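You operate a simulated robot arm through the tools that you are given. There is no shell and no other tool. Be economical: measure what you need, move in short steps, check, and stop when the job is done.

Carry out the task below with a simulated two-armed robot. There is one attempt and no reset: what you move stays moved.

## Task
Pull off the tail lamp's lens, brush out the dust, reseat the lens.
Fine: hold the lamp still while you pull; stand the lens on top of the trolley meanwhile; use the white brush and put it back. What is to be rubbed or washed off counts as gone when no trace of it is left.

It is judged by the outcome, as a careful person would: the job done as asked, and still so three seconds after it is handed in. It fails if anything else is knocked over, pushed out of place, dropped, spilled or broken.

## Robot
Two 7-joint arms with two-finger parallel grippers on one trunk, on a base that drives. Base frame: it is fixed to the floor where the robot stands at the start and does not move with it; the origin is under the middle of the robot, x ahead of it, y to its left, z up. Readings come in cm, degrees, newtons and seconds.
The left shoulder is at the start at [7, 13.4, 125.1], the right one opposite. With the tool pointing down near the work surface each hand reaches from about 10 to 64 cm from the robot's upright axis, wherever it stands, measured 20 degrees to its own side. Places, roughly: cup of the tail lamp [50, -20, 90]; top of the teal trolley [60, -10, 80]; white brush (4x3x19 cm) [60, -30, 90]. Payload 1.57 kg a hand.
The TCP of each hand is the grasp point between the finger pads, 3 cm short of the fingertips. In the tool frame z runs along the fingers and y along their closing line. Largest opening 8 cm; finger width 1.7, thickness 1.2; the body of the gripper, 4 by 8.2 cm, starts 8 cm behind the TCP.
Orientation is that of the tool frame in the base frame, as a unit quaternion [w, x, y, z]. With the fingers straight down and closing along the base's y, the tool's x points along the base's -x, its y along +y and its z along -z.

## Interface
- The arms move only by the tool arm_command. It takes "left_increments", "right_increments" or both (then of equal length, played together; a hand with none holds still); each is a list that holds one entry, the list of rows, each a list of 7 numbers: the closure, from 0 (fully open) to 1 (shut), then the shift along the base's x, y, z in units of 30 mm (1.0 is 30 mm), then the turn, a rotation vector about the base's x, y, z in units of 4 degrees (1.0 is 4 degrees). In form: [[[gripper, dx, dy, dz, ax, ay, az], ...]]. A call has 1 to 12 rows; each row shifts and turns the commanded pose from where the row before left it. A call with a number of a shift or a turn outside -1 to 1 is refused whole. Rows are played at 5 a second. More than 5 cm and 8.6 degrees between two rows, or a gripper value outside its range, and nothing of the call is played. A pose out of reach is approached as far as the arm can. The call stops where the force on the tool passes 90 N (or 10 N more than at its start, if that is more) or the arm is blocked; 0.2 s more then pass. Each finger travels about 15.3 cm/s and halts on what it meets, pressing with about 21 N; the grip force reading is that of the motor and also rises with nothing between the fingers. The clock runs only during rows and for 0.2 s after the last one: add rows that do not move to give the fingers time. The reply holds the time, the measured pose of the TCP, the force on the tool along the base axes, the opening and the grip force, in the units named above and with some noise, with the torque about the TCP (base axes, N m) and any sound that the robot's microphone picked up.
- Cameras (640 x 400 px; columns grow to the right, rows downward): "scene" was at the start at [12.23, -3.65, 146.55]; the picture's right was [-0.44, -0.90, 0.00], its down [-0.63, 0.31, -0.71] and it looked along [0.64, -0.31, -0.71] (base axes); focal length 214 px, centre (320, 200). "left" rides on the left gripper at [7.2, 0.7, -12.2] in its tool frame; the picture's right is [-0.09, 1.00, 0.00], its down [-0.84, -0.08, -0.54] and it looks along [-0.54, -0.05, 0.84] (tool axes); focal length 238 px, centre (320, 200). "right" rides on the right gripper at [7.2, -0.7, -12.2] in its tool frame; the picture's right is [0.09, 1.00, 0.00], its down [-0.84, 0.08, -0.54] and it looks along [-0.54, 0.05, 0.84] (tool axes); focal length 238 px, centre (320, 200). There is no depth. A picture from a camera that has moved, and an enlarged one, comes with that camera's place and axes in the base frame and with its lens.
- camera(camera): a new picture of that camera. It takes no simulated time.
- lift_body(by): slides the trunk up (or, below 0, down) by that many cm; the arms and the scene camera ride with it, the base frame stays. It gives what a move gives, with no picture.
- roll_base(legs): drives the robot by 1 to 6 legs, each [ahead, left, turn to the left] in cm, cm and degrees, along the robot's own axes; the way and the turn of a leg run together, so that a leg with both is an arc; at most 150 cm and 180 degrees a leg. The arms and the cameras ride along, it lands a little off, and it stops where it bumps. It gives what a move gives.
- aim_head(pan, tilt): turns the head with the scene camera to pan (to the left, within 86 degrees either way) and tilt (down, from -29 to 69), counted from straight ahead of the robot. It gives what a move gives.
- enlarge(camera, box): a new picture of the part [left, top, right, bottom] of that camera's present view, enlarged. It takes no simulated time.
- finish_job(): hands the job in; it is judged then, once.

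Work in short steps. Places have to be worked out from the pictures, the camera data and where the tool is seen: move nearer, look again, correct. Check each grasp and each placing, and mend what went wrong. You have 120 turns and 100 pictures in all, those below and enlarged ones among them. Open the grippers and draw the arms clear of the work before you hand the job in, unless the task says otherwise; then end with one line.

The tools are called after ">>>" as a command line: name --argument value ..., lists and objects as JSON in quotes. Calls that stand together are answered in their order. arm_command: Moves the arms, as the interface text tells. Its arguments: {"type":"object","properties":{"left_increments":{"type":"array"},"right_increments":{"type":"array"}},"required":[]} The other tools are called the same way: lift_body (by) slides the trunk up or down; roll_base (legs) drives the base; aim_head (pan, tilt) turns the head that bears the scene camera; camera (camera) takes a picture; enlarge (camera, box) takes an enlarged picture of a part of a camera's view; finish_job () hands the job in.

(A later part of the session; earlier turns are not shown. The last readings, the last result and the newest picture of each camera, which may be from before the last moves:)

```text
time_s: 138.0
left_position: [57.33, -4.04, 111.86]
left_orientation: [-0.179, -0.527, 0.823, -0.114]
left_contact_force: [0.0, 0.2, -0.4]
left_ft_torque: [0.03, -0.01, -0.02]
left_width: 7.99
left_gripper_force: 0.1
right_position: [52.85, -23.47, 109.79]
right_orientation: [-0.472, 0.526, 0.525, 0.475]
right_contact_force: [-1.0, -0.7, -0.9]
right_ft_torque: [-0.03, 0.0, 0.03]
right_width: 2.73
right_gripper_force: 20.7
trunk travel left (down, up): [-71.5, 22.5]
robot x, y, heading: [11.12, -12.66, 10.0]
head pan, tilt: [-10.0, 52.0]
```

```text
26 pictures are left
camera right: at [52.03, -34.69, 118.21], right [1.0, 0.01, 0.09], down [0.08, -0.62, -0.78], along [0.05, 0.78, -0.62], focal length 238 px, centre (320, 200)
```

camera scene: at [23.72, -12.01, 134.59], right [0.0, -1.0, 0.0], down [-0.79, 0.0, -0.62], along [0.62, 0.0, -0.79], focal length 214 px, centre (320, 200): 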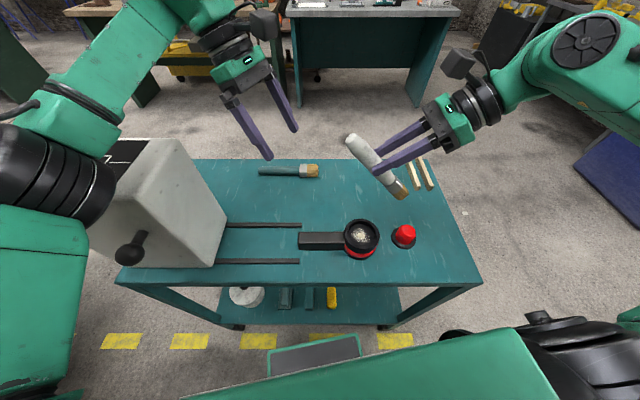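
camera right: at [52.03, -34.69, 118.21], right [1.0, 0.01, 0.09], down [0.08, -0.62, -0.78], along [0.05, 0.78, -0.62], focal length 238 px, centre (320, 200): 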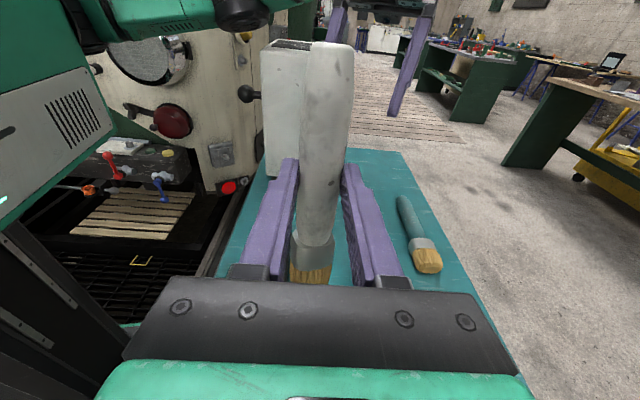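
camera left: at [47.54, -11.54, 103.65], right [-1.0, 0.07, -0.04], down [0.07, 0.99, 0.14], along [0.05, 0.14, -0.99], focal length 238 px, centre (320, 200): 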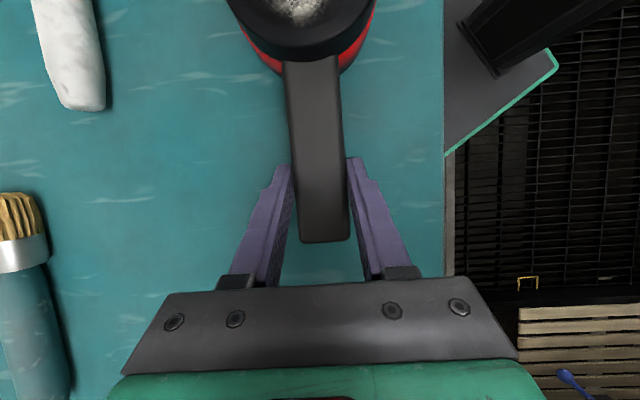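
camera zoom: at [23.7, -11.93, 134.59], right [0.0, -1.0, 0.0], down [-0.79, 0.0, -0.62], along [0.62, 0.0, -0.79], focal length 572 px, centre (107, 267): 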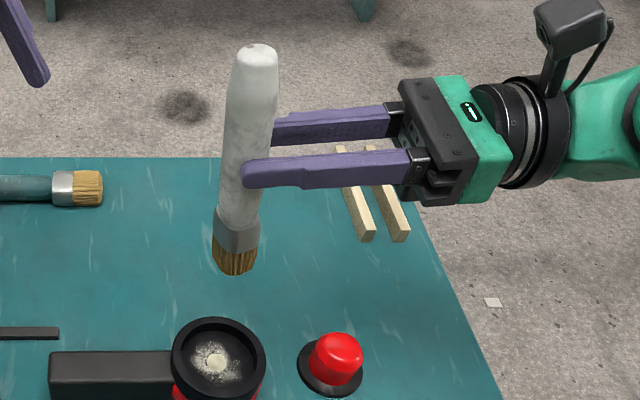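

The brush is vertical, bristles down; the cup floor is at z≈89.5. I move the tip above the cup centre (dx -5.1, dy +1.0), lowering to just above the ring.

>>> arm_command --right_increments '[[[1, -0.6, 0.11, 0, 0, 0, 0], [1, -0.6, 0.11, 0, 0, 0, 0], [1, -0.5, 0.11, 0, 0, 0, 0], [1, 0, 0, -0.5, 0, 0, 0], [1, 0, 0, -0.5, 0, 0, 0], [1, 0, 0, -0.5, 0, 0, 0], [1, 0, 0, 0, 0, 0, 0]]]'

>>> enlarge --camera "scene" --box '[300, 150, 460, 270]'

>>> camera --camera "left"

```text
time_s: 139.6
left_position: [57.34, -3.93, 111.83]
left_orientation: [-0.179, -0.527, 0.823, -0.115]
left_contact_force: [0.1, 0.3, 0.5]
left_ft_torque: [0.02, 0.0, -0.02]
left_width: 7.99
left_gripper_force: 0.1
right_position: [47.69, -22.25, 105.21]
right_orientation: [-0.472, 0.526, 0.525, 0.475]
right_contact_force: [-0.6, -0.3, 0.0]
right_ft_torque: [0.0, -0.01, -0.01]
right_width: 2.74
right_gripper_force: 20.8
trunk travel left (down, up): [-71.5, 22.5]
robot x, y, heading: [11.51, -12.49, 10.2]
head pan, tilt: [-10.0, 52.0]
```

```text
3.33 times, centred on (380, 210) of scene
camera zoom: at [23.7, -11.93, 134.59], right [0.0, -1.0, 0.0], down [-0.79, 0.0, -0.62], along [0.62, 0.0, -0.79], focal length 715 px, centre (120, 167)
```

zoom: 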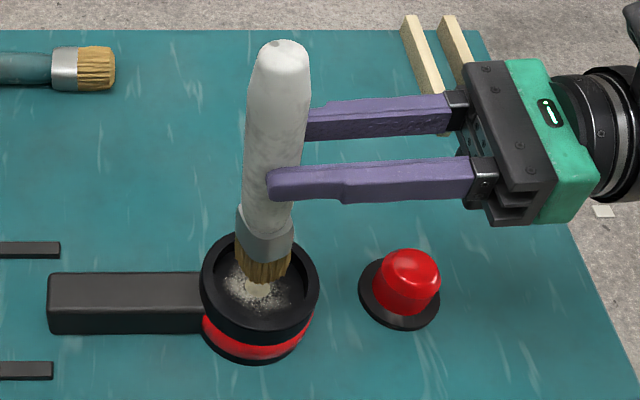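

```text
24 pictures are left
camera left: at [56.15, -5.0, 125.95], right [-0.87, 0.49, -0.04], down [0.48, 0.86, 0.14], along [0.1, 0.11, -0.99], focal length 238 px, centre (320, 200)
```

left: 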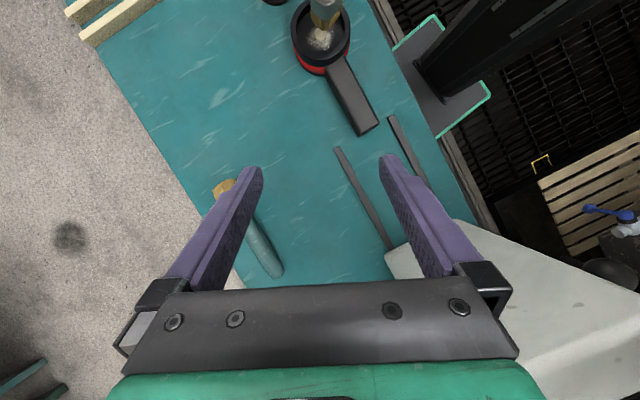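

The tip is close to centred; I nudge +0.4 cm in x and lower until the bristles touch.

>>> arm_command --right_increments '[[[1, 0.13, 0, -0.2, 0, 0, 0], [1, 0, 0, -0.3, 0, 0, 0], [1, 0, 0, -0.3, 0, 0, 0], [1, 0, 0, -0.2, 0, 0, 0], [1, 0, 0, 0, 0, 0, 0]]]'

>>> arm_command --right_increments '[[[1, 0, 0, -0.15, 0, 0, 0], [1, 0, 0, 0, 0, 0, 0]]]'

>>> enlarge --camera "scene" --box '[300, 150, 460, 270]'

```text
time_s: 140.8
left_position: [57.41, -3.97, 111.83]
left_orientation: [-0.18, -0.527, 0.822, -0.115]
left_contact_force: [-0.1, -0.1, 0.0]
left_ft_torque: [0.02, -0.02, -0.04]
left_width: 8.01
left_gripper_force: 0.1
right_position: [48.05, -22.33, 102.28]
right_orientation: [-0.473, 0.524, 0.526, 0.474]
right_contact_force: [0.2, 0.0, -0.7]
right_ft_torque: [-0.01, 0.05, 0.0]
right_width: 2.71
right_gripper_force: 20.9
trunk travel left (down, up): [-71.5, 22.5]
robot x, y, heading: [11.57, -12.83, 10.0]
head pan, tilt: [-10.0, 52.0]
```

```text
time_s: 141.4
left_position: [57.21, -3.93, 111.84]
left_orientation: [-0.18, -0.527, 0.823, -0.114]
left_contact_force: [-0.9, 0.5, -0.6]
left_ft_torque: [0.0, -0.02, -0.02]
left_width: 8.01
left_gripper_force: 0.1
right_position: [48.04, -22.37, 101.79]
right_orientation: [-0.472, 0.525, 0.525, 0.475]
right_contact_force: [-0.1, 0.5, -1.3]
right_ft_torque: [0.01, 0.03, 0.04]
right_width: 2.69
right_gripper_force: 21.3
trunk travel left (down, up): [-71.5, 22.5]
robot x, y, heading: [11.45, -12.92, 10.1]
head pan, tilt: [-10.0, 52.0]
```

```text
3.33 times, centred on (380, 210) of scene
camera zoom: at [23.69, -11.93, 134.59], right [0.0, -1.0, 0.0], down [-0.79, 0.0, -0.62], along [0.62, 0.0, -0.79], focal length 715 px, centre (120, 167)
```

zoom: 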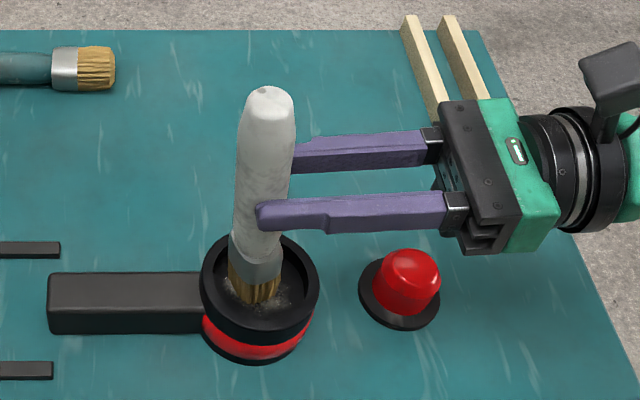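

Bristles are inside the cup. Lower a bit more to feel contact.

>>> arm_command --right_increments '[[[1, 0, -0.06, -0.12, 0, 0, 0], [1, 0, 0, 0, 0, 0, 0]]]'

>>> arm_command --right_increments '[[[1, 0, 0, -0.12, 0, 0, 0], [1, 0, 0, 0, 0, 0, 0]]]'

>>> arm_command --right_increments '[[[1, 0, 0, -0.12, 0, 0, 0], [1, 0, 0, 0, 0, 0, 0]]]'

```text
time_s: 142.0
left_position: [57.35, -3.96, 111.94]
left_orientation: [-0.18, -0.527, 0.823, -0.115]
left_contact_force: [0.0, -0.2, 0.8]
left_ft_torque: [0.01, 0.02, -0.01]
left_width: 8.02
left_gripper_force: 0.2
right_position: [48.03, -22.6, 101.4]
right_orientation: [-0.473, 0.525, 0.525, 0.475]
right_contact_force: [-0.6, -0.3, -1.4]
right_ft_torque: [0.04, -0.02, 0.0]
right_width: 2.72
right_gripper_force: 21.2
trunk travel left (down, up): [-71.5, 22.5]
robot x, y, heading: [11.42, -12.8, 10.0]
head pan, tilt: [-10.0, 52.0]
```

```text
time_s: 142.6
left_position: [57.18, -4.03, 111.93]
left_orientation: [-0.179, -0.528, 0.822, -0.115]
left_contact_force: [0.3, 0.4, 0.5]
left_ft_torque: [-0.03, -0.01, 0.0]
left_width: 8.01
left_gripper_force: 0.1
right_position: [47.79, -22.61, 101.43]
right_orientation: [-0.472, 0.523, 0.525, 0.477]
right_contact_force: [0.0, -2.5, 19.1]
right_ft_torque: [0.34, -0.24, -0.03]
right_width: 2.75
right_gripper_force: 21.4
trunk travel left (down, up): [-71.5, 22.5]
robot x, y, heading: [11.51, -12.95, 10.2]
head pan, tilt: [-10.0, 52.0]
```

```text
time_s: 143.2
left_position: [57.16, -3.86, 111.9]
left_orientation: [-0.179, -0.527, 0.823, -0.116]
left_contact_force: [-1.0, -0.2, 0.6]
left_ft_torque: [0.0, 0.0, 0.02]
left_width: 7.97
left_gripper_force: 0.1
right_position: [47.69, -22.55, 100.89]
right_orientation: [-0.472, 0.524, 0.527, 0.475]
right_contact_force: [0.5, -1.6, 19.5]
right_ft_torque: [0.54, -0.32, -0.02]
right_width: 2.7
right_gripper_force: 20.9
trunk travel left (down, up): [-71.5, 22.5]
robot x, y, heading: [11.26, -12.47, 10.0]
head pan, tilt: [-10.0, 52.0]
```

Firm contact (19 N). I ease up slightly and sweep a circle of ≈0.75 cm radius plus centre.

>>> arm_command --right_increments '[[[1, 0, 0, 0.1, 0, 0, 0], [1, 0.25, 0, 0, 0, 0, 0], [1, -0.07, 0.18, 0, 0, 0, 0], [1, -0.18, 0.07, 0, 0, 0, 0], [1, -0.18, -0.07, 0, 0, 0, 0], [1, -0.07, -0.18, 0, 0, 0, 0], [1, 0.07, -0.18, 0, 0, 0, 0], [1, 0.18, -0.07, 0, 0, 0, 0], [1, 0.18, 0.07, 0, 0, 0, 0], [1, 0.07, 0.18, 0, 0, 0, 0], [1, -0.25, 0, 0, 0, 0, 0], [1, 0, 0, 0, 0, 0, 0]]]'

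>>> enlarge --camera "scene" --box '[300, 150, 460, 270]'

```text
time_s: 145.8
left_position: [57.41, -4.05, 111.89]
left_orientation: [-0.179, -0.527, 0.822, -0.115]
left_contact_force: [0.3, -0.5, -0.2]
left_ft_torque: [-0.01, 0.01, 0.01]
left_width: 8.01
left_gripper_force: 0.1
right_position: [48.07, -22.6, 101.07]
right_orientation: [-0.472, 0.525, 0.525, 0.475]
right_contact_force: [-0.7, 0.1, -1.7]
right_ft_torque: [-0.02, 0.03, -0.02]
right_width: 2.72
right_gripper_force: 21.4
trunk travel left (down, up): [-71.5, 22.5]
robot x, y, heading: [11.72, -12.83, 9.9]
head pan, tilt: [-10.0, 52.0]
```

```text
3.33 times, centred on (380, 210) of scene
camera zoom: at [23.72, -11.93, 134.58], right [0.0, -1.0, 0.0], down [-0.79, 0.0, -0.62], along [0.62, 0.0, -0.79], focal length 715 px, centre (120, 167)
```

zoom: 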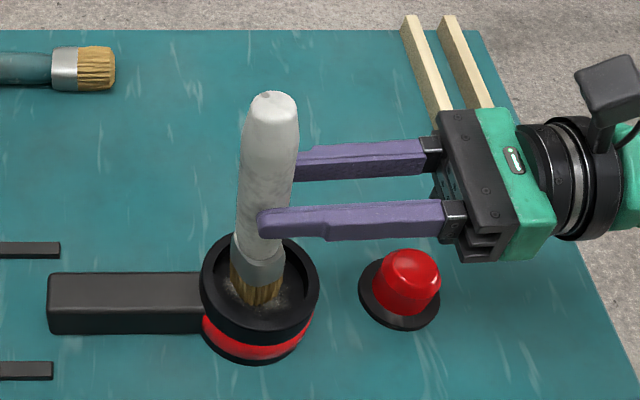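

Contact was lost after easing. Lower 0.3 cm and sweep again with slightly larger circles.

>>> arm_command --right_increments '[[[1, 0, 0, -0.1, 0, 0, 0], [1, 0.28, 0, 0, 0, 0, 0], [1, -0.08, 0.2, 0, 0, 0, 0], [1, -0.2, 0.08, 0, 0, 0, 0], [1, -0.2, -0.08, 0, 0, 0, 0], [1, -0.08, -0.2, 0, 0, 0, 0], [1, 0.08, -0.2, 0, 0, 0, 0], [1, 0.2, -0.08, 0, 0, 0, 0], [1, 0.2, 0.08, 0, 0, 0, 0], [1, 0.08, 0.2, 0, 0, 0, 0], [1, -0.28, 0, 0, 0, 0, 0]]]'

>>> arm_command --right_increments '[[[1, 0, 0, 0.2, 0, 0, 0], [1, 0, 0, 0.7, 0, 0, 0], [1, 0, 0, 0.7, 0, 0, 0], [1, 0.7, 0, 0, 0, 0, 0], [1, 0.7, 0, 0, 0, 0, 0], [1, 0, 0, 0, 0, 0, 0]]]'

>>> enlarge --camera "scene" --box '[320, 195, 420, 270]'

```text
time_s: 148.2
left_position: [57.4, -3.91, 111.87]
left_orientation: [-0.179, -0.528, 0.822, -0.116]
left_contact_force: [-1.0, -0.4, 0.4]
left_ft_torque: [0.05, 0.01, 0.0]
left_width: 8.0
left_gripper_force: 0.1
right_position: [47.94, -22.52, 100.81]
right_orientation: [-0.471, 0.526, 0.525, 0.475]
right_contact_force: [1.8, 0.8, 6.4]
right_ft_torque: [0.3, -0.37, -0.13]
right_width: 2.72
right_gripper_force: 21.0
trunk travel left (down, up): [-71.5, 22.5]
robot x, y, heading: [11.39, -12.62, 10.0]
head pan, tilt: [-10.0, 52.0]
```

```text
time_s: 149.6
left_position: [57.21, -3.99, 111.9]
left_orientation: [-0.179, -0.527, 0.823, -0.115]
left_contact_force: [0.2, -0.5, 0.0]
left_ft_torque: [-0.01, -0.03, -0.02]
left_width: 8.03
left_gripper_force: 0.2
right_position: [52.21, -22.51, 105.49]
right_orientation: [-0.472, 0.524, 0.526, 0.475]
right_contact_force: [0.2, -0.1, -0.5]
right_ft_torque: [-0.02, 0.03, -0.02]
right_width: 2.68
right_gripper_force: 21.2
trunk travel left (down, up): [-71.5, 22.5]
robot x, y, heading: [11.22, -12.63, 10.0]
head pan, tilt: [-10.0, 52.0]
```

```text
5.33 times, centred on (370, 232) of scene
camera zoom: at [23.62, -11.93, 134.6], right [0.0, -1.0, 0.0], down [-0.79, 0.0, -0.62], along [0.62, 0.0, -0.79], focal length 1144 px, centre (53, 27)
```

zoom: 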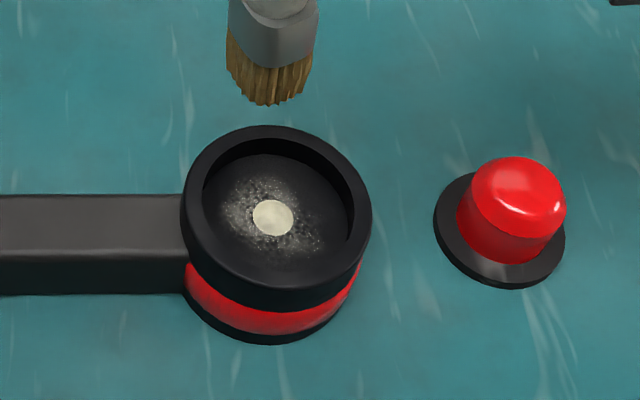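

Dust is diminishing (the pale disc is the bulb contact). I go back in and do wider circles (≈1.1 cm), then a second pass.

>>> arm_command --right_increments '[[[1, -0.71, 0.06, 0, 0, 0, 0], [1, -0.71, 0, 0, 0, 0, 0], [1, 0, 0, -0.7, 0, 0, 0], [1, 0, 0, -0.7, 0, 0, 0], [1, 0, 0, -0.2, 0, 0, 0], [1, 0.36, 0, 0, 0, 0, 0], [1, -0.11, 0.26, 0, 0, 0, 0], [1, -0.26, 0.1, 0, 0, 0, 0], [1, -0.26, -0.1, 0, 0, 0, 0], [1, -0.11, -0.26, 0, 0, 0, 0], [1, 0.11, -0.26, 0, 0, 0, 0], [1, 0.26, -0.1, 0, 0, 0, 0]]]'

>>> arm_command --right_increments '[[[1, 0.26, 0.1, 0, 0, 0, 0], [1, 0.11, 0.26, 0, 0, 0, 0], [1, -0.11, 0.26, 0, 0, 0, 0], [1, -0.26, 0.1, 0, 0, 0, 0], [1, -0.26, -0.1, 0, 0, 0, 0], [1, -0.11, -0.26, 0, 0, 0, 0], [1, 0.11, -0.26, 0, 0, 0, 0], [1, 0.26, -0.1, 0, 0, 0, 0], [1, 0.26, 0.1, 0, 0, 0, 0], [1, 0.11, 0.26, 0, 0, 0, 0], [1, -0.36, 0, 0, 0, 0, 0]]]'

>>> arm_command --right_increments '[[[1, 0, 0.3, 0, 0, 0, 0], [1, 0.2, 0, 0, 0, 0, 0], [1, -0.4, 0, 0, 0, 0, 0], [1, 0.2, -0.3, 0, 0, 0, 0], [1, 0, 0, 0.2, 0, 0, 0], [1, 0, 0, 0.7, 0, 0, 0], [1, 0, 0, 0.7, 0, 0, 0], [1, 0.7, 0, 0, 0, 0, 0], [1, 0.7, 0, 0, 0, 0, 0], [1, 0, 0, 0, 0, 0, 0]]]'

>>> enlarge --camera "scene" --box '[320, 195, 420, 270]'

```text
time_s: 152.2
left_position: [57.35, -3.96, 111.82]
left_orientation: [-0.18, -0.527, 0.823, -0.115]
left_contact_force: [-0.2, -0.4, -0.2]
left_ft_torque: [-0.01, -0.02, 0.01]
left_width: 7.99
left_gripper_force: 0.0
right_position: [48.03, -23.29, 100.73]
right_orientation: [-0.472, 0.525, 0.525, 0.475]
right_contact_force: [-1.0, -0.7, 2.3]
right_ft_torque: [0.12, 0.05, 0.01]
right_width: 2.7
right_gripper_force: 20.8
trunk travel left (down, up): [-71.5, 22.5]
robot x, y, heading: [11.15, -12.79, 10.1]
head pan, tilt: [-10.0, 52.0]
```

```text
time_s: 154.6
left_position: [57.28, -3.98, 111.93]
left_orientation: [-0.179, -0.527, 0.823, -0.116]
left_contact_force: [0.1, 0.4, 0.0]
left_ft_torque: [0.02, -0.04, -0.02]
left_width: 7.99
left_gripper_force: 0.1
right_position: [47.91, -22.44, 100.68]
right_orientation: [-0.472, 0.525, 0.525, 0.475]
right_contact_force: [0.9, 0.8, 1.2]
right_ft_torque: [0.06, -0.03, 0.0]
right_width: 2.73
right_gripper_force: 20.8
trunk travel left (down, up): [-71.5, 22.5]
robot x, y, heading: [11.42, -13.12, 9.9]
head pan, tilt: [-10.0, 52.0]
```

```text
time_s: 156.8
left_position: [57.33, -3.8, 111.8]
left_orientation: [-0.179, -0.527, 0.823, -0.115]
left_contact_force: [-0.4, -0.3, -0.7]
left_ft_torque: [0.0, -0.03, 0.02]
left_width: 7.99
left_gripper_force: 0.0
right_position: [52.13, -22.37, 105.4]
right_orientation: [-0.472, 0.525, 0.526, 0.475]
right_contact_force: [-0.6, 0.0, -0.5]
right_ft_torque: [-0.03, 0.0, -0.01]
right_width: 2.72
right_gripper_force: 21.3
trunk travel left (down, up): [-71.5, 22.5]
robot x, y, heading: [11.41, -12.7, 10.0]
head pan, tilt: [-10.0, 52.0]
```

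```text
5.33 times, centred on (370, 232) of scene
camera zoom: at [23.63, -11.93, 134.6], right [0.0, -1.0, 0.0], down [-0.79, 0.0, -0.62], along [0.62, 0.0, -0.79], focal length 1144 px, centre (53, 27)
```

zoom: 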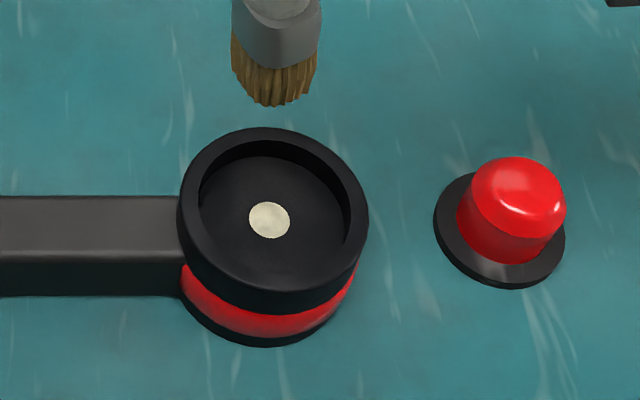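

The dust is gone; let me check the remaining pale disc closely for traces.

>>> enlarge --camera "scene" --box '[350, 215, 392, 250]'

```text
11.43 times, centred on (371, 232) of scene
camera zoom: at [23.63, -11.93, 134.6], right [0.0, -1.0, 0.0], down [-0.79, 0.0, -0.62], along [0.62, 0.0, -0.79], focal length 2451 px, centre (-263, -171)
```

zoom: 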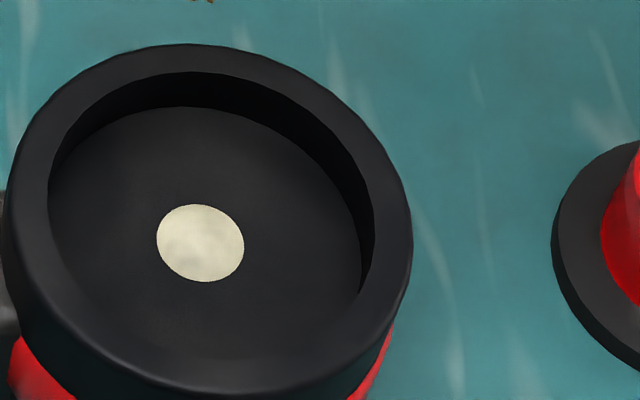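

Clean — the disc is the bulb contact. Now return the brush: raise, tilt back by -84° and go over its place.

>>> arm_command --right_increments '[[[1, 0.1, -0.1, 0.75, 0, 0, 0], [1, 0.1, -0.1, 0.75, 0, 0, 0], [1, 0, 0, 0, -1, 0, 0], [1, 0, 0, 0, -1, 0, 0], [1, 0, 0, 0, -1, 0, 0], [1, 0, 0, 0, -1, 0, 0], [1, 0, 0, 0, -1, 0, 0], [1, 0, 0, 0, -1, 0, 0], [1, 0, 0, 0, -1, 0, 0], [1, 0, 0, 0, -1, 0, 0], [1, 0, 0, 0, -1, 0, 0], [1, 0, 0, 0, -1, 0, 0]]]'

>>> arm_command --right_increments '[[[1, 0, 0, 0, -1, 0, 0], [1, 0, 0, 0, -1, 0, 0], [1, 0, 0, 0, -1, 0, 0], [1, 0, 0, 0, -1, 0, 0], [1, 0, 0, 0, -1, 0, 0], [1, 0, 0, 0, -1, 0, 0], [1, 0, 0, 0, -1, 0, 0], [1, 0, 0, 0, -1, 0, 0], [1, 0, 0, 0, -1, 0, 0], [1, 0, 0, 0, -1, 0, 0], [1, 0, 0, 0, -1, 0, 0], [1, 0, 0, 0, 0, 0, 0]]]'

>>> arm_command --right_increments '[[[1, 0.6, -0.1, -0.1, 0, 0, 0], [1, 0.6, 0, -0.3, 0, 0, 0], [1, 0.6, 0, -0.6, 0, 0, 0], [1, 0.6, 0, -0.7, 0, 0, 0], [1, 0.6, 0, -0.7, 0, 0, 0], [1, 0.6, 0, -0.7, 0, 0, 0], [1, 0.35, 0, -0.9, 0, 0, 0], [1, 0, 0, -0.9, 0, 0, 0], [1, 0, 0, 0, 0, 0, 0]]]'

>>> camera --camera "right"

```text
time_s: 159.4
left_position: [57.49, -3.95, 111.82]
left_orientation: [-0.18, -0.527, 0.822, -0.116]
left_contact_force: [-0.1, -0.8, 0.3]
left_ft_torque: [-0.01, 0.03, 0.01]
left_width: 7.98
left_gripper_force: 0.1
right_position: [52.9, -22.93, 110.01]
right_orientation: [-0.264, 0.656, 0.655, 0.266]
right_contact_force: [0.6, -1.1, -0.8]
right_ft_torque: [0.01, -0.04, -0.02]
right_width: 2.7
right_gripper_force: 21.2
trunk travel left (down, up): [-71.5, 22.5]
robot x, y, heading: [11.53, -12.82, 9.8]
head pan, tilt: [-10.0, 52.0]
```

```text
time_s: 162.0
left_position: [57.36, -4.05, 111.85]
left_orientation: [-0.179, -0.528, 0.822, -0.115]
left_contact_force: [0.8, -0.4, -0.1]
left_ft_torque: [0.0, -0.02, 0.0]
left_width: 7.97
left_gripper_force: 0.0
right_position: [52.81, -22.99, 110.06]
right_orientation: [0.0, 0.705, 0.709, 0.001]
right_contact_force: [-0.1, 0.1, -0.5]
right_ft_torque: [0.01, -0.01, 0.0]
right_width: 2.7
right_gripper_force: 21.3
trunk travel left (down, up): [-71.5, 22.5]
robot x, y, heading: [11.46, -12.82, 10.1]
head pan, tilt: [-10.0, 52.0]
```

```text
time_s: 164.0
left_position: [57.38, -4.03, 111.93]
left_orientation: [-0.179, -0.527, 0.823, -0.115]
left_contact_force: [-0.2, -0.8, -0.3]
left_ft_torque: [0.03, 0.0, -0.01]
left_width: 8.0
left_gripper_force: 0.0
right_position: [64.67, -23.17, 95.3]
right_orientation: [0.0, 0.706, 0.708, 0.001]
right_contact_force: [0.3, 0.5, -0.7]
right_ft_torque: [0.05, 0.01, -0.01]
right_width: 2.7
right_gripper_force: 21.4
trunk travel left (down, up): [-71.5, 22.5]
robot x, y, heading: [11.4, -12.69, 10.4]
head pan, tilt: [-10.0, 52.0]
```

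```text
18 pictures are left
camera right: at [63.88, -16.0, 107.56], right [1.0, 0.1, 0.0], down [0.08, -0.84, 0.54], along [0.05, -0.54, -0.84], focal length 238 px, centre (320, 200)
```

right: 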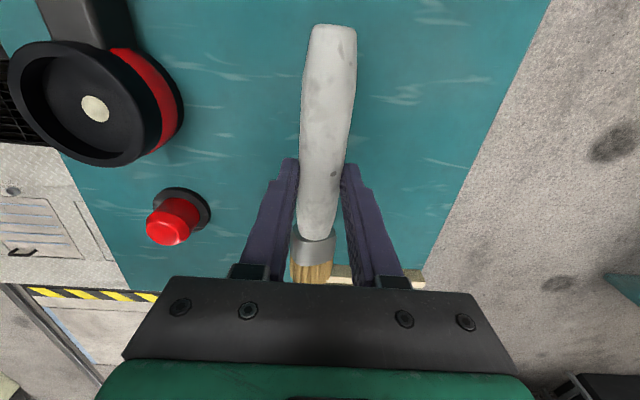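

Brush is level again. Lower to just above the table, with y ≈ -23.8.

>>> arm_command --right_increments '[[[1, 0, -0.2, -0.5, 0, 0, 0], [1, 0, 0, -0.7, 0, 0, 0], [1, 0, 0, -0.6, 0, 0, 0], [1, 0, 0, -0.15, 0, 0, 0], [1, 0, 0, 0, 0, 0, 0]]]'

>>> arm_command --right_increments '[[[1, 0, 0, -0.1, 0, 0, 0], [1, 0, 0, 0, 0, 0, 0]]]'

>>> arm_command --right_increments '[[[1, 0, 0, -0.06, 0, 0, 0], [1, 0, 0, 0, 0, 0, 0]]]'

```text
time_s: 165.2
left_position: [57.37, -3.9, 111.98]
left_orientation: [-0.18, -0.526, 0.823, -0.114]
left_contact_force: [0.4, -0.2, -0.7]
left_ft_torque: [0.0, -0.01, 0.04]
left_width: 7.98
left_gripper_force: 0.0
right_position: [64.7, -23.81, 89.51]
right_orientation: [0.001, 0.706, 0.708, 0.002]
right_contact_force: [-0.1, -0.1, 1.5]
right_ft_torque: [-0.23, -0.03, 0.08]
right_width: 2.71
right_gripper_force: 20.9
trunk travel left (down, up): [-71.5, 22.5]
robot x, y, heading: [11.4, -12.77, 10.1]
head pan, tilt: [-10.0, 52.0]
```

```text
time_s: 165.8
left_position: [57.21, -3.79, 111.88]
left_orientation: [-0.178, -0.528, 0.822, -0.116]
left_contact_force: [0.6, 0.2, 0.8]
left_ft_torque: [0.0, -0.01, 0.01]
left_width: 8.0
left_gripper_force: 0.1
right_position: [64.56, -23.83, 89.33]
right_orientation: [0.001, 0.706, 0.709, 0.002]
right_contact_force: [1.6, -0.7, 9.8]
right_ft_torque: [-0.49, -0.19, 0.12]
right_width: 2.71
right_gripper_force: 20.9
trunk travel left (down, up): [-71.5, 22.5]
robot x, y, heading: [11.25, -12.74, 9.9]
head pan, tilt: [-10.0, 52.0]
```

```text
time_s: 166.4
left_position: [57.32, -3.89, 111.88]
left_orientation: [-0.179, -0.527, 0.823, -0.116]
left_contact_force: [-0.8, 0.5, 0.4]
left_ft_torque: [0.0, 0.01, -0.01]
left_width: 7.99
left_gripper_force: 0.1
right_position: [64.57, -23.81, 89.0]
right_orientation: [0.002, 0.707, 0.708, 0.001]
right_contact_force: [2.3, 1.3, 10.6]
right_ft_torque: [-0.51, -0.18, 0.11]
right_width: 2.72
right_gripper_force: 21.3
trunk travel left (down, up): [-71.5, 22.5]
robot x, y, heading: [11.17, -12.62, 10.1]
head pan, tilt: [-10.0, 52.0]
```

Contact with the table. Release gently and rise.

>>> arm_command --right_increments '[[[0.6, 0, 0, 0, 0, 0, 0], [0.5, 0, 0, 0, 0, 0, 0], [0.3, 0, 0, 0, 0, 0, 0], [0, 0, 0, 0, 0, 0, 0], [0, 0, 0, 0, 0, 0, 0], [0, 0, 0, 0.4, 0, 0, 0], [0, 0, 0, 0.8, 0, 0, 0], [0, 0, 0, 0.9, 0, 0, 0], [0, -0.3, 0, 0.9, 0, 0, 0], [0, -0.5, 0, 0.9, 0, 0, 0], [0, -0.5, 0, 0.9, 0, 0, 0], [0, 0, 0, 0, 0, 0, 0]]]'

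>>> camera --camera "scene"

```text
time_s: 169.0
left_position: [57.5, -3.93, 111.83]
left_orientation: [-0.179, -0.528, 0.822, -0.116]
left_contact_force: [0.4, -0.6, 0.3]
left_ft_torque: [0.02, 0.0, 0.0]
left_width: 8.03
left_gripper_force: 0.0
right_position: [60.76, -24.0, 103.44]
right_orientation: [0.0, 0.706, 0.708, 0.001]
right_contact_force: [0.1, -0.1, -0.1]
right_ft_torque: [0.03, 0.03, 0.0]
right_width: 8.0
right_gripper_force: 0.1
trunk travel left (down, up): [-71.5, 22.5]
robot x, y, heading: [11.45, -12.7, 10.0]
head pan, tilt: [-10.0, 52.0]
```

```text
17 pictures are left
camera scene: at [23.74, -11.92, 134.58], right [0.0, -1.0, 0.0], down [-0.79, 0.0, -0.62], along [0.62, 0.0, -0.79], focal length 214 px, centre (320, 200)
```

scene: 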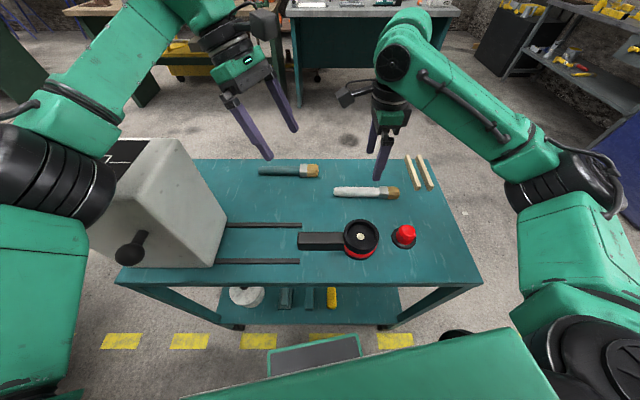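

Brush is back in its place. Now move over the lens.

>>> arm_command --right_increments '[[[0, -0.65, -0.54, -0.1, 0, 0, 0], [0, -0.65, -0.54, -0.1, 0, 0, 0], [0, -0.65, -0.54, -0.1, 0, 0, 0], [0, -0.65, -0.54, -0.1, 0, 0, 0], [0, -0.65, -0.54, -0.1, 0, 0, 0], [0, -0.65, -0.54, -0.1, 0, 0, 0], [0, 0, 0, 0, 0, 0, 0]]]'

>>> camera --camera "right"

```text
time_s: 170.6
left_position: [57.31, -3.95, 111.85]
left_orientation: [-0.18, -0.527, 0.823, -0.115]
left_contact_force: [0.0, 0.2, -0.4]
left_ft_torque: [0.02, 0.05, 0.03]
left_width: 7.98
left_gripper_force: 0.0
right_position: [49.13, -33.45, 101.58]
right_orientation: [0.0, 0.705, 0.709, 0.0]
right_contact_force: [-0.7, 0.1, -0.2]
right_ft_torque: [0.0, 0.0, 0.02]
right_width: 7.99
right_gripper_force: 0.0
trunk travel left (down, up): [-71.5, 22.5]
robot x, y, heading: [11.51, -12.47, 9.8]
head pan, tilt: [-10.0, 52.0]
```

```text
16 pictures are left
camera right: at [48.35, -26.28, 113.87], right [1.0, 0.1, 0.0], down [0.08, -0.84, 0.54], along [0.05, -0.54, -0.84], focal length 238 px, centre (320, 200)
```

right: 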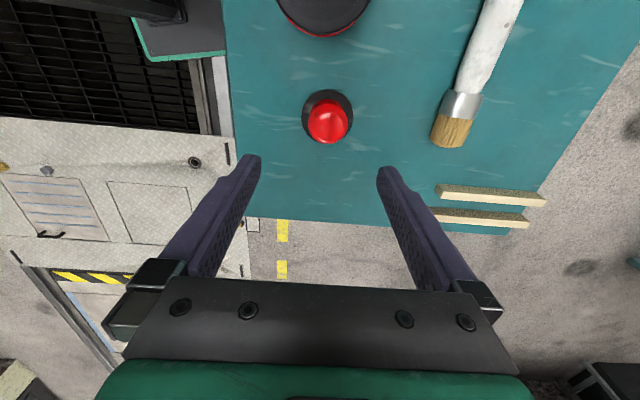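

Lens appears at ≈(49.6,-32.7). Shift over and descend partway, then recheck.

>>> arm_command --right_increments '[[[0, 0.16, 0.22, -0.5, 0, 0, 0], [0, 0, 0, -0.7, 0, 0, 0], [0, 0, 0, -0.7, 0, 0, 0], [0, 0, 0, 0, 0, 0, 0]]]'

>>> camera --camera "right"

```text
time_s: 171.6
left_position: [57.24, -3.87, 111.79]
left_orientation: [-0.179, -0.528, 0.822, -0.115]
left_contact_force: [-0.6, 0.2, 0.3]
left_ft_torque: [0.01, -0.02, -0.01]
left_width: 8.03
left_gripper_force: 0.0
right_position: [49.49, -32.91, 95.75]
right_orientation: [0.0, 0.706, 0.709, 0.001]
right_contact_force: [0.1, 0.4, -0.5]
right_ft_torque: [0.03, -0.01, -0.01]
right_width: 8.0
right_gripper_force: 0.1
trunk travel left (down, up): [-71.5, 22.5]
robot x, y, heading: [11.44, -12.55, 9.9]
head pan, tilt: [-10.0, 52.0]
```

```text
15 pictures are left
camera right: at [48.81, -25.7, 108.09], right [1.0, 0.1, 0.0], down [0.08, -0.84, 0.54], along [0.05, -0.54, -0.84], focal length 238 px, centre (320, 200)
```

right: 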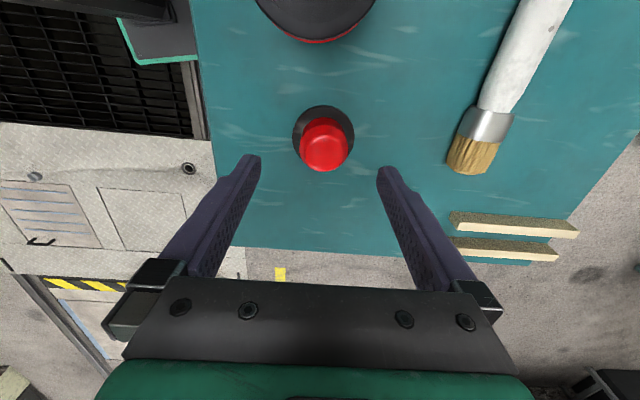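

Lens ≈ (49.7,-32.7). Descend to the same grip height as before (z≈89.6) and close.

>>> arm_command --right_increments '[[[0, 0.07, 0.06, -0.5, 0, 0, 0], [0, 0, 0, -0.6, 0, 0, 0], [0, 0, 0, -0.6, 0, 0, 0], [0, 0, 0, -0.33, 0, 0, 0], [0, 0, 0, 0, 0, 0, 0]]]'

>>> arm_command --right_increments '[[[0.25, 0, 0, 0, 0, 0, 0], [0.4, 0, 0, 0, 0, 0, 0], [0.46, 0, 0, 0, 0, 0, 0], [0.52, 0, 0, 0, 0, 0, 0], [0.6, 0, 0, 0, 0, 0, 0], [1, 0, 0, 0, 0, 0, 0], [1, 0, 0, 0, 0, 0, 0]]]'

>>> camera --camera "right"

```text
time_s: 172.8
left_position: [57.15, -3.91, 111.92]
left_orientation: [-0.179, -0.527, 0.823, -0.115]
left_contact_force: [0.0, 0.2, -0.3]
left_ft_torque: [-0.03, 0.0, 0.01]
left_width: 7.99
left_gripper_force: 0.2
right_position: [49.65, -32.76, 89.74]
right_orientation: [0.0, 0.706, 0.708, 0.002]
right_contact_force: [0.3, -0.1, -0.2]
right_ft_torque: [0.0, -0.02, -0.01]
right_width: 8.02
right_gripper_force: 0.0
trunk travel left (down, up): [-71.5, 22.5]
robot x, y, heading: [11.4, -12.71, 10.1]
head pan, tilt: [-10.0, 52.0]
```

```text
time_s: 174.4
left_position: [57.43, -4.0, 111.74]
left_orientation: [-0.178, -0.527, 0.823, -0.115]
left_contact_force: [-0.6, 0.1, -0.2]
left_ft_torque: [-0.02, 0.03, 0.0]
left_width: 8.02
left_gripper_force: 0.1
right_position: [49.71, -32.86, 89.77]
right_orientation: [0.0, 0.705, 0.709, 0.001]
right_contact_force: [0.5, 0.8, 0.4]
right_ft_torque: [0.01, -0.01, -0.01]
right_width: 3.81
right_gripper_force: 20.5
trunk travel left (down, up): [-71.5, 22.5]
robot x, y, heading: [11.34, -12.64, 10.0]
head pan, tilt: [-10.0, 52.0]
```

```text
14 pictures are left
camera right: at [49.05, -25.55, 102.04], right [1.0, 0.1, 0.0], down [0.08, -0.84, 0.54], along [0.05, -0.54, -0.84], focal length 238 px, centre (320, 200)
```

right: 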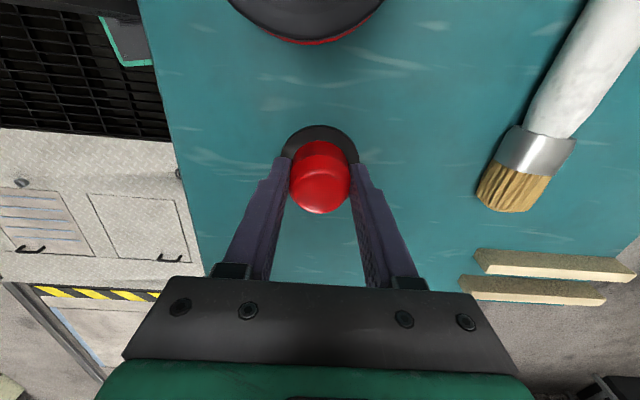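

Lens gripped at full diameter (3.8 cm) and centred. Lift and move partway toward the cup to measure the cup from the hand camera.

>>> arm_command --right_increments '[[[1, 0, 0, 0.3, 0, 0, 0], [1, 0, 0, 0.8, 0, 0, 0], [1, 0, 0, 0.9, 0, 0, 0], [1, 0, 0, 0.9, 0, 0, 0], [1, 0, 0, 0.9, 0, 0, 0], [1, -0.2, 0.65, 0, 0, 0, 0], [1, -0.2, 0.65, 0, 0, 0, 0], [1, -0.2, 0.65, 0, 0, 0, 0], [1, 0, 0, 0, 0, 0, 0]]]'

>>> camera --camera "right"

```text
time_s: 176.4
left_position: [57.33, -4.02, 111.77]
left_orientation: [-0.18, -0.527, 0.823, -0.116]
left_contact_force: [0.5, -0.3, 0.4]
left_ft_torque: [0.03, -0.04, 0.04]
left_width: 8.0
left_gripper_force: 0.2
right_position: [47.95, -26.94, 101.16]
right_orientation: [0.0, 0.706, 0.708, 0.001]
right_contact_force: [1.0, 0.3, -1.1]
right_ft_torque: [0.0, -0.02, 0.01]
right_width: 3.79
right_gripper_force: 21.3
trunk travel left (down, up): [-71.5, 22.5]
robot x, y, heading: [11.16, -13.03, 10.1]
head pan, tilt: [-10.0, 52.0]
```

```text
13 pictures are left
camera right: at [47.19, -19.64, 113.45], right [1.0, 0.1, 0.0], down [0.08, -0.84, 0.54], along [0.05, -0.54, -0.84], focal length 238 px, centre (320, 200)
```

right: 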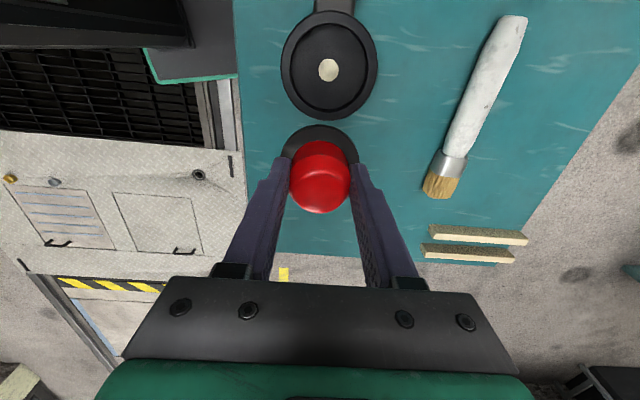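

Cup centre ≈ (48.05,-21.3). Move the lens above it, bottom ~1.3 cm over the ring, and compare visually.

>>> arm_command --right_increments '[[[1, 0.02, 0.62, 0, 0, 0, 0], [1, 0.02, 0.62, 0, 0, 0, 0], [1, 0.01, 0.62, 0, 0, 0, 0], [1, 0, 0, -0.5, 0, 0, 0], [1, 0, 0, -0.5, 0, 0, 0], [1, 0, 0, -0.5, 0, 0, 0], [1, 0, 0, 0, 0, 0, 0]]]'

>>> enlarge --camera "scene" --box '[320, 195, 420, 270]'

>>> camera --camera "right"

```text
time_s: 178.0
left_position: [57.29, -4.02, 111.84]
left_orientation: [-0.18, -0.527, 0.823, -0.115]
left_contact_force: [0.1, 0.4, -0.5]
left_ft_torque: [0.02, -0.03, 0.0]
left_width: 8.0
left_gripper_force: 0.1
right_position: [50.58, -24.11, 95.86]
right_orientation: [0.0, 0.706, 0.708, 0.001]
right_contact_force: [1.0, 0.2, -0.9]
right_ft_torque: [0.0, -0.02, -0.01]
right_width: 3.82
right_gripper_force: 21.1
right hand out of reach, approached as far as the arm can: row 1, 2, 3
trunk travel left (down, up): [-71.5, 22.5]
robot x, y, heading: [11.13, -12.63, 9.8]
head pan, tilt: [-10.0, 52.0]
```

```text
5.33 times, centred on (370, 232) of scene
camera zoom: at [23.68, -11.94, 134.59], right [0.0, -1.0, 0.0], down [-0.79, 0.0, -0.62], along [0.62, 0.0, -0.79], focal length 1144 px, centre (53, 27)
```

zoom: 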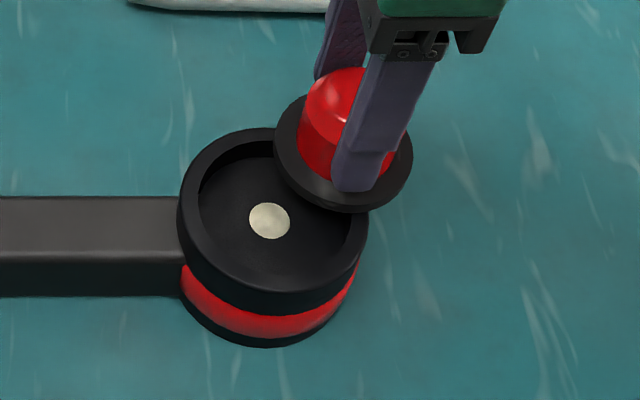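

```text
11 pictures are left
camera right: at [49.89, -16.97, 108.15], right [1.0, 0.1, 0.0], down [0.08, -0.84, 0.54], along [0.05, -0.54, -0.84], focal length 238 px, centre (320, 200)
```

right: 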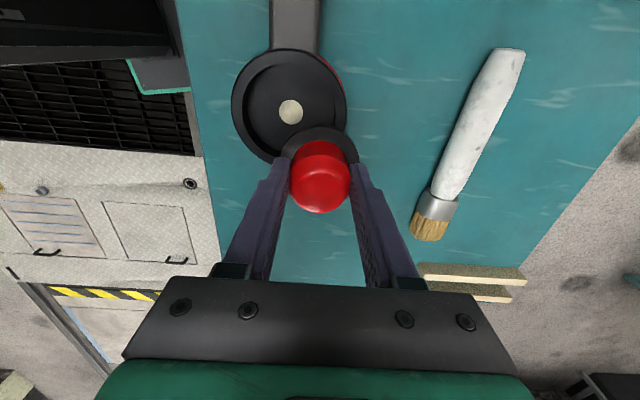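

Too close for the right arm in this yaw; nothing touched. Raise both hands, back the base up 9 cm.

>>> arm_command --left_increments '[[[0, 0, 0, 0.6, 0, 0, 0], [0, 0, 0, 0.6, 0, 0, 0], [0, 0, 0, 0.4, 0, 0, 0]]]' --right_increments '[[[1, 0, 0, 0.7, 0, 0, 0], [1, 0, 0, 0.7, 0, 0, 0], [1, 0, 0, 0.4, 0, 0, 0]]]'

>>> roll_base --legs '[[-9, 0, 0]]'

>>> arm_command --right_increments '[[[1, 0.7, 0.5, 0, 0, 0, 0], [1, 0.7, 0.5, 0, 0, 0, 0], [1, 0.7, 0.4, 0, 0, 0, 0], [1, 0, 0, 0, 0, 0, 0]]]'

```text
time_s: 178.8
left_position: [57.27, -3.98, 116.7]
left_orientation: [-0.18, -0.527, 0.823, -0.114]
left_contact_force: [-0.5, 0.1, 1.0]
left_ft_torque: [-0.01, 0.0, 0.0]
left_width: 8.0
left_gripper_force: 0.1
right_position: [50.74, -24.33, 101.35]
right_orientation: [0.0, 0.705, 0.709, 0.0]
right_contact_force: [-0.6, -0.3, -0.5]
right_ft_torque: [0.03, 0.02, 0.0]
right_width: 3.81
right_gripper_force: 20.9
trunk travel left (down, up): [-71.5, 22.5]
robot x, y, heading: [11.47, -12.54, 10.0]
head pan, tilt: [-10.0, 52.0]
```

```text
time_s: 179.9
left_position: [48.74, -5.32, 116.66]
left_orientation: [-0.18, -0.527, 0.822, -0.115]
left_contact_force: [-0.4, 0.1, 0.8]
left_ft_torque: [0.02, 0.0, 0.01]
left_width: 8.01
left_gripper_force: 0.1
right_position: [42.12, -25.73, 101.09]
right_orientation: [-0.001, 0.705, 0.709, 0.001]
right_contact_force: [0.1, 0.2, -0.2]
right_ft_torque: [0.01, 0.0, 0.02]
right_width: 3.81
right_gripper_force: 21.4
trunk travel left (down, up): [-71.5, 22.5]
robot x, y, heading: [2.59, -14.32, 10.2]
head pan, tilt: [-10.0, 52.0]
```

```text
time_s: 180.9
left_position: [48.49, -5.52, 116.68]
left_orientation: [-0.179, -0.527, 0.822, -0.115]
left_contact_force: [-0.4, -0.7, 0.2]
left_ft_torque: [0.01, 0.02, -0.01]
left_width: 7.99
left_gripper_force: 0.0
right_position: [48.4, -21.79, 101.21]
right_orientation: [0.0, 0.704, 0.71, 0.002]
right_contact_force: [-0.3, -0.3, -1.1]
right_ft_torque: [-0.03, 0.02, 0.01]
right_width: 3.81
right_gripper_force: 21.2
trunk travel left (down, up): [-71.5, 22.5]
robot x, y, heading: [2.83, -14.5, 10.3]
head pan, tilt: [-10.0, 52.0]
```

Reachable now. Align to (48.1,-21.4) and lower to just above the ring.

>>> arm_command --right_increments '[[[1, -0.1, 0.13, -0.4, 0, 0, 0], [1, 0, 0, -0.7, 0, 0, 0], [1, 0, 0, -0.55, 0, 0, 0], [1, 0, 0, 0, 0, 0, 0]]]'

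>>> enlarge --camera "scene" --box '[300, 170, 400, 245]'

>>> enlarge --camera "right" --box '[240, 40, 400, 240]'

```text
time_s: 181.9
left_position: [48.53, -5.42, 116.56]
left_orientation: [-0.179, -0.527, 0.823, -0.115]
left_contact_force: [-0.3, 0.2, -0.5]
left_ft_torque: [0.02, 0.0, -0.01]
left_width: 7.99
left_gripper_force: 0.0
right_position: [48.0, -21.24, 96.31]
right_orientation: [0.0, 0.704, 0.71, 0.001]
right_contact_force: [-0.1, -0.6, -0.4]
right_ft_torque: [-0.01, -0.01, -0.01]
right_width: 3.84
right_gripper_force: 20.6
trunk travel left (down, up): [-71.5, 22.5]
robot x, y, heading: [2.33, -14.31, 10.1]
head pan, tilt: [-10.0, 52.0]
```

```text
5.33 times, centred on (350, 208) of scene
camera zoom: at [14.97, -13.45, 134.59], right [0.0, -1.0, 0.0], down [-0.79, 0.0, -0.62], along [0.62, 0.0, -0.79], focal length 1144 px, centre (160, 160)
```

zoom: 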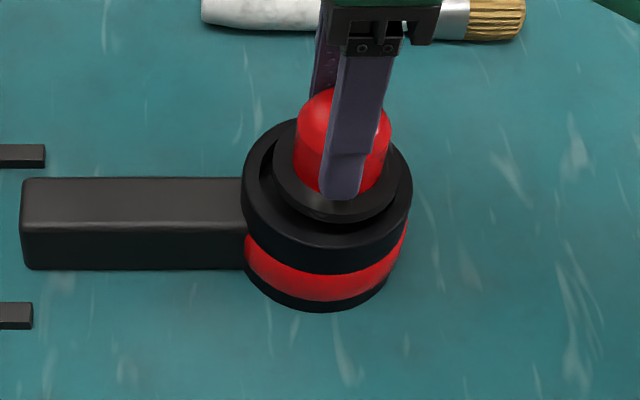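

```text
2.00 times, centred on (320, 140) of right
camera zoom: at [47.27, -14.05, 108.56], right [1.0, 0.1, 0.0], down [0.08, -0.84, 0.54], along [0.05, -0.54, -0.84], focal length 477 px, centre (320, 320)
```

zoom: 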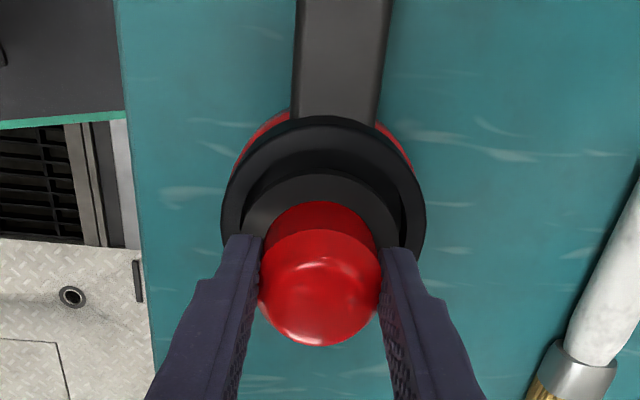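

Very nearly centred; correct by +0.1 x, +0.15 y and lower slowly into the cup.

>>> arm_command --right_increments '[[[1, 0.03, 0.05, -0.1, 0, 0, 0], [1, 0, 0, -0.15, 0, 0, 0], [1, 0, 0, -0.15, 0, 0, 0], [1, 0, 0, -0.1, 0, 0, 0], [1, 0, 0, 0, 0, 0, 0]]]'

>>> arm_command --right_increments '[[[1, 0, 0, -0.1, 0, 0, 0], [1, 0, 0, -0.1, 0, 0, 0], [1, 0, 0, 0, 0, 0, 0]]]'

>>> arm_command --right_increments '[[[1, 0, 0, -0.1, 0, 0, 0], [1, 0, 0, 0, 0, 0, 0]]]'

```text
time_s: 183.1
left_position: [48.62, -5.48, 116.61]
left_orientation: [-0.18, -0.528, 0.822, -0.116]
left_contact_force: [0.6, -0.2, -0.1]
left_ft_torque: [0.0, -0.01, -0.01]
left_width: 7.99
left_gripper_force: 0.1
right_position: [48.15, -21.12, 94.76]
right_orientation: [0.001, 0.705, 0.71, 0.001]
right_contact_force: [0.8, 0.0, -1.2]
right_ft_torque: [0.0, -0.01, 0.0]
right_width: 3.79
right_gripper_force: 20.9
trunk travel left (down, up): [-71.5, 22.5]
robot x, y, heading: [2.54, -14.52, 10.2]
head pan, tilt: [-10.0, 52.0]
```

```text
time_s: 183.9
left_position: [48.54, -5.38, 116.68]
left_orientation: [-0.18, -0.527, 0.823, -0.114]
left_contact_force: [-0.2, 0.3, -0.3]
left_ft_torque: [-0.03, -0.01, 0.01]
left_width: 7.99
left_gripper_force: 0.1
right_position: [48.02, -21.12, 94.15]
right_orientation: [0.0, 0.705, 0.71, 0.002]
right_contact_force: [0.3, -0.2, 3.1]
right_ft_torque: [-0.08, -0.02, 0.01]
right_width: 3.82
right_gripper_force: 20.6
trunk travel left (down, up): [-71.5, 22.5]
robot x, y, heading: [2.97, -14.36, 9.9]
head pan, tilt: [-10.0, 52.0]
```

```text
time_s: 184.5
left_position: [48.26, -5.54, 116.91]
left_orientation: [-0.18, -0.527, 0.822, -0.115]
left_contact_force: [-0.5, 0.1, -0.4]
left_ft_torque: [0.0, -0.02, 0.01]
left_width: 8.01
left_gripper_force: 0.0
right_position: [48.16, -21.1, 94.16]
right_orientation: [0.001, 0.705, 0.709, 0.005]
right_contact_force: [5.5, -1.9, 24.3]
right_ft_torque: [-0.21, -0.19, 0.04]
right_width: 3.83
right_gripper_force: 20.6
trunk travel left (down, up): [-71.5, 22.5]
robot x, y, heading: [2.29, -14.37, 9.9]
head pan, tilt: [-10.0, 52.0]
```

Contact with 24 N. Check whether the lens is flush or still proud.

>>> enlarge --camera "scene" --box '[320, 175, 380, 220]'

```text
8.89 times, centred on (350, 198) of scene
camera zoom: at [14.7, -13.45, 134.65], right [0.0, -1.0, 0.0], down [-0.79, 0.0, -0.62], along [0.62, 0.0, -0.79], focal length 1906 px, centre (53, 222)
```

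zoom: 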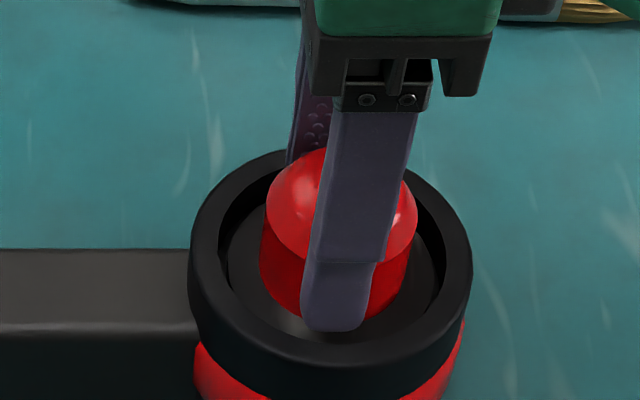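

The disc sits recessed in the cup as originally. I press a little more to be sure it is home.

>>> arm_command --right_increments '[[[1, 0, 0, -0.1, 0, 0, 0], [1, 0, 0, -0.05, 0, 0, 0], [1, 0, 0, 0, 0, 0, 0]]]'

```text
time_s: 185.3
left_position: [48.48, -5.32, 116.77]
left_orientation: [-0.179, -0.527, 0.823, -0.116]
left_contact_force: [0.3, -0.3, -0.3]
left_ft_torque: [0.04, -0.03, 0.02]
left_width: 7.98
left_gripper_force: 0.1
right_position: [48.01, -21.04, 93.47]
right_orientation: [0.001, 0.705, 0.709, 0.003]
right_contact_force: [7.1, -0.3, 24.4]
right_ft_torque: [-0.06, -0.27, 0.07]
right_width: 3.89
right_gripper_force: 21.0
trunk travel left (down, up): [-71.5, 22.5]
robot x, y, heading: [2.84, -14.05, 9.9]
head pan, tilt: [-10.0, 52.0]
```

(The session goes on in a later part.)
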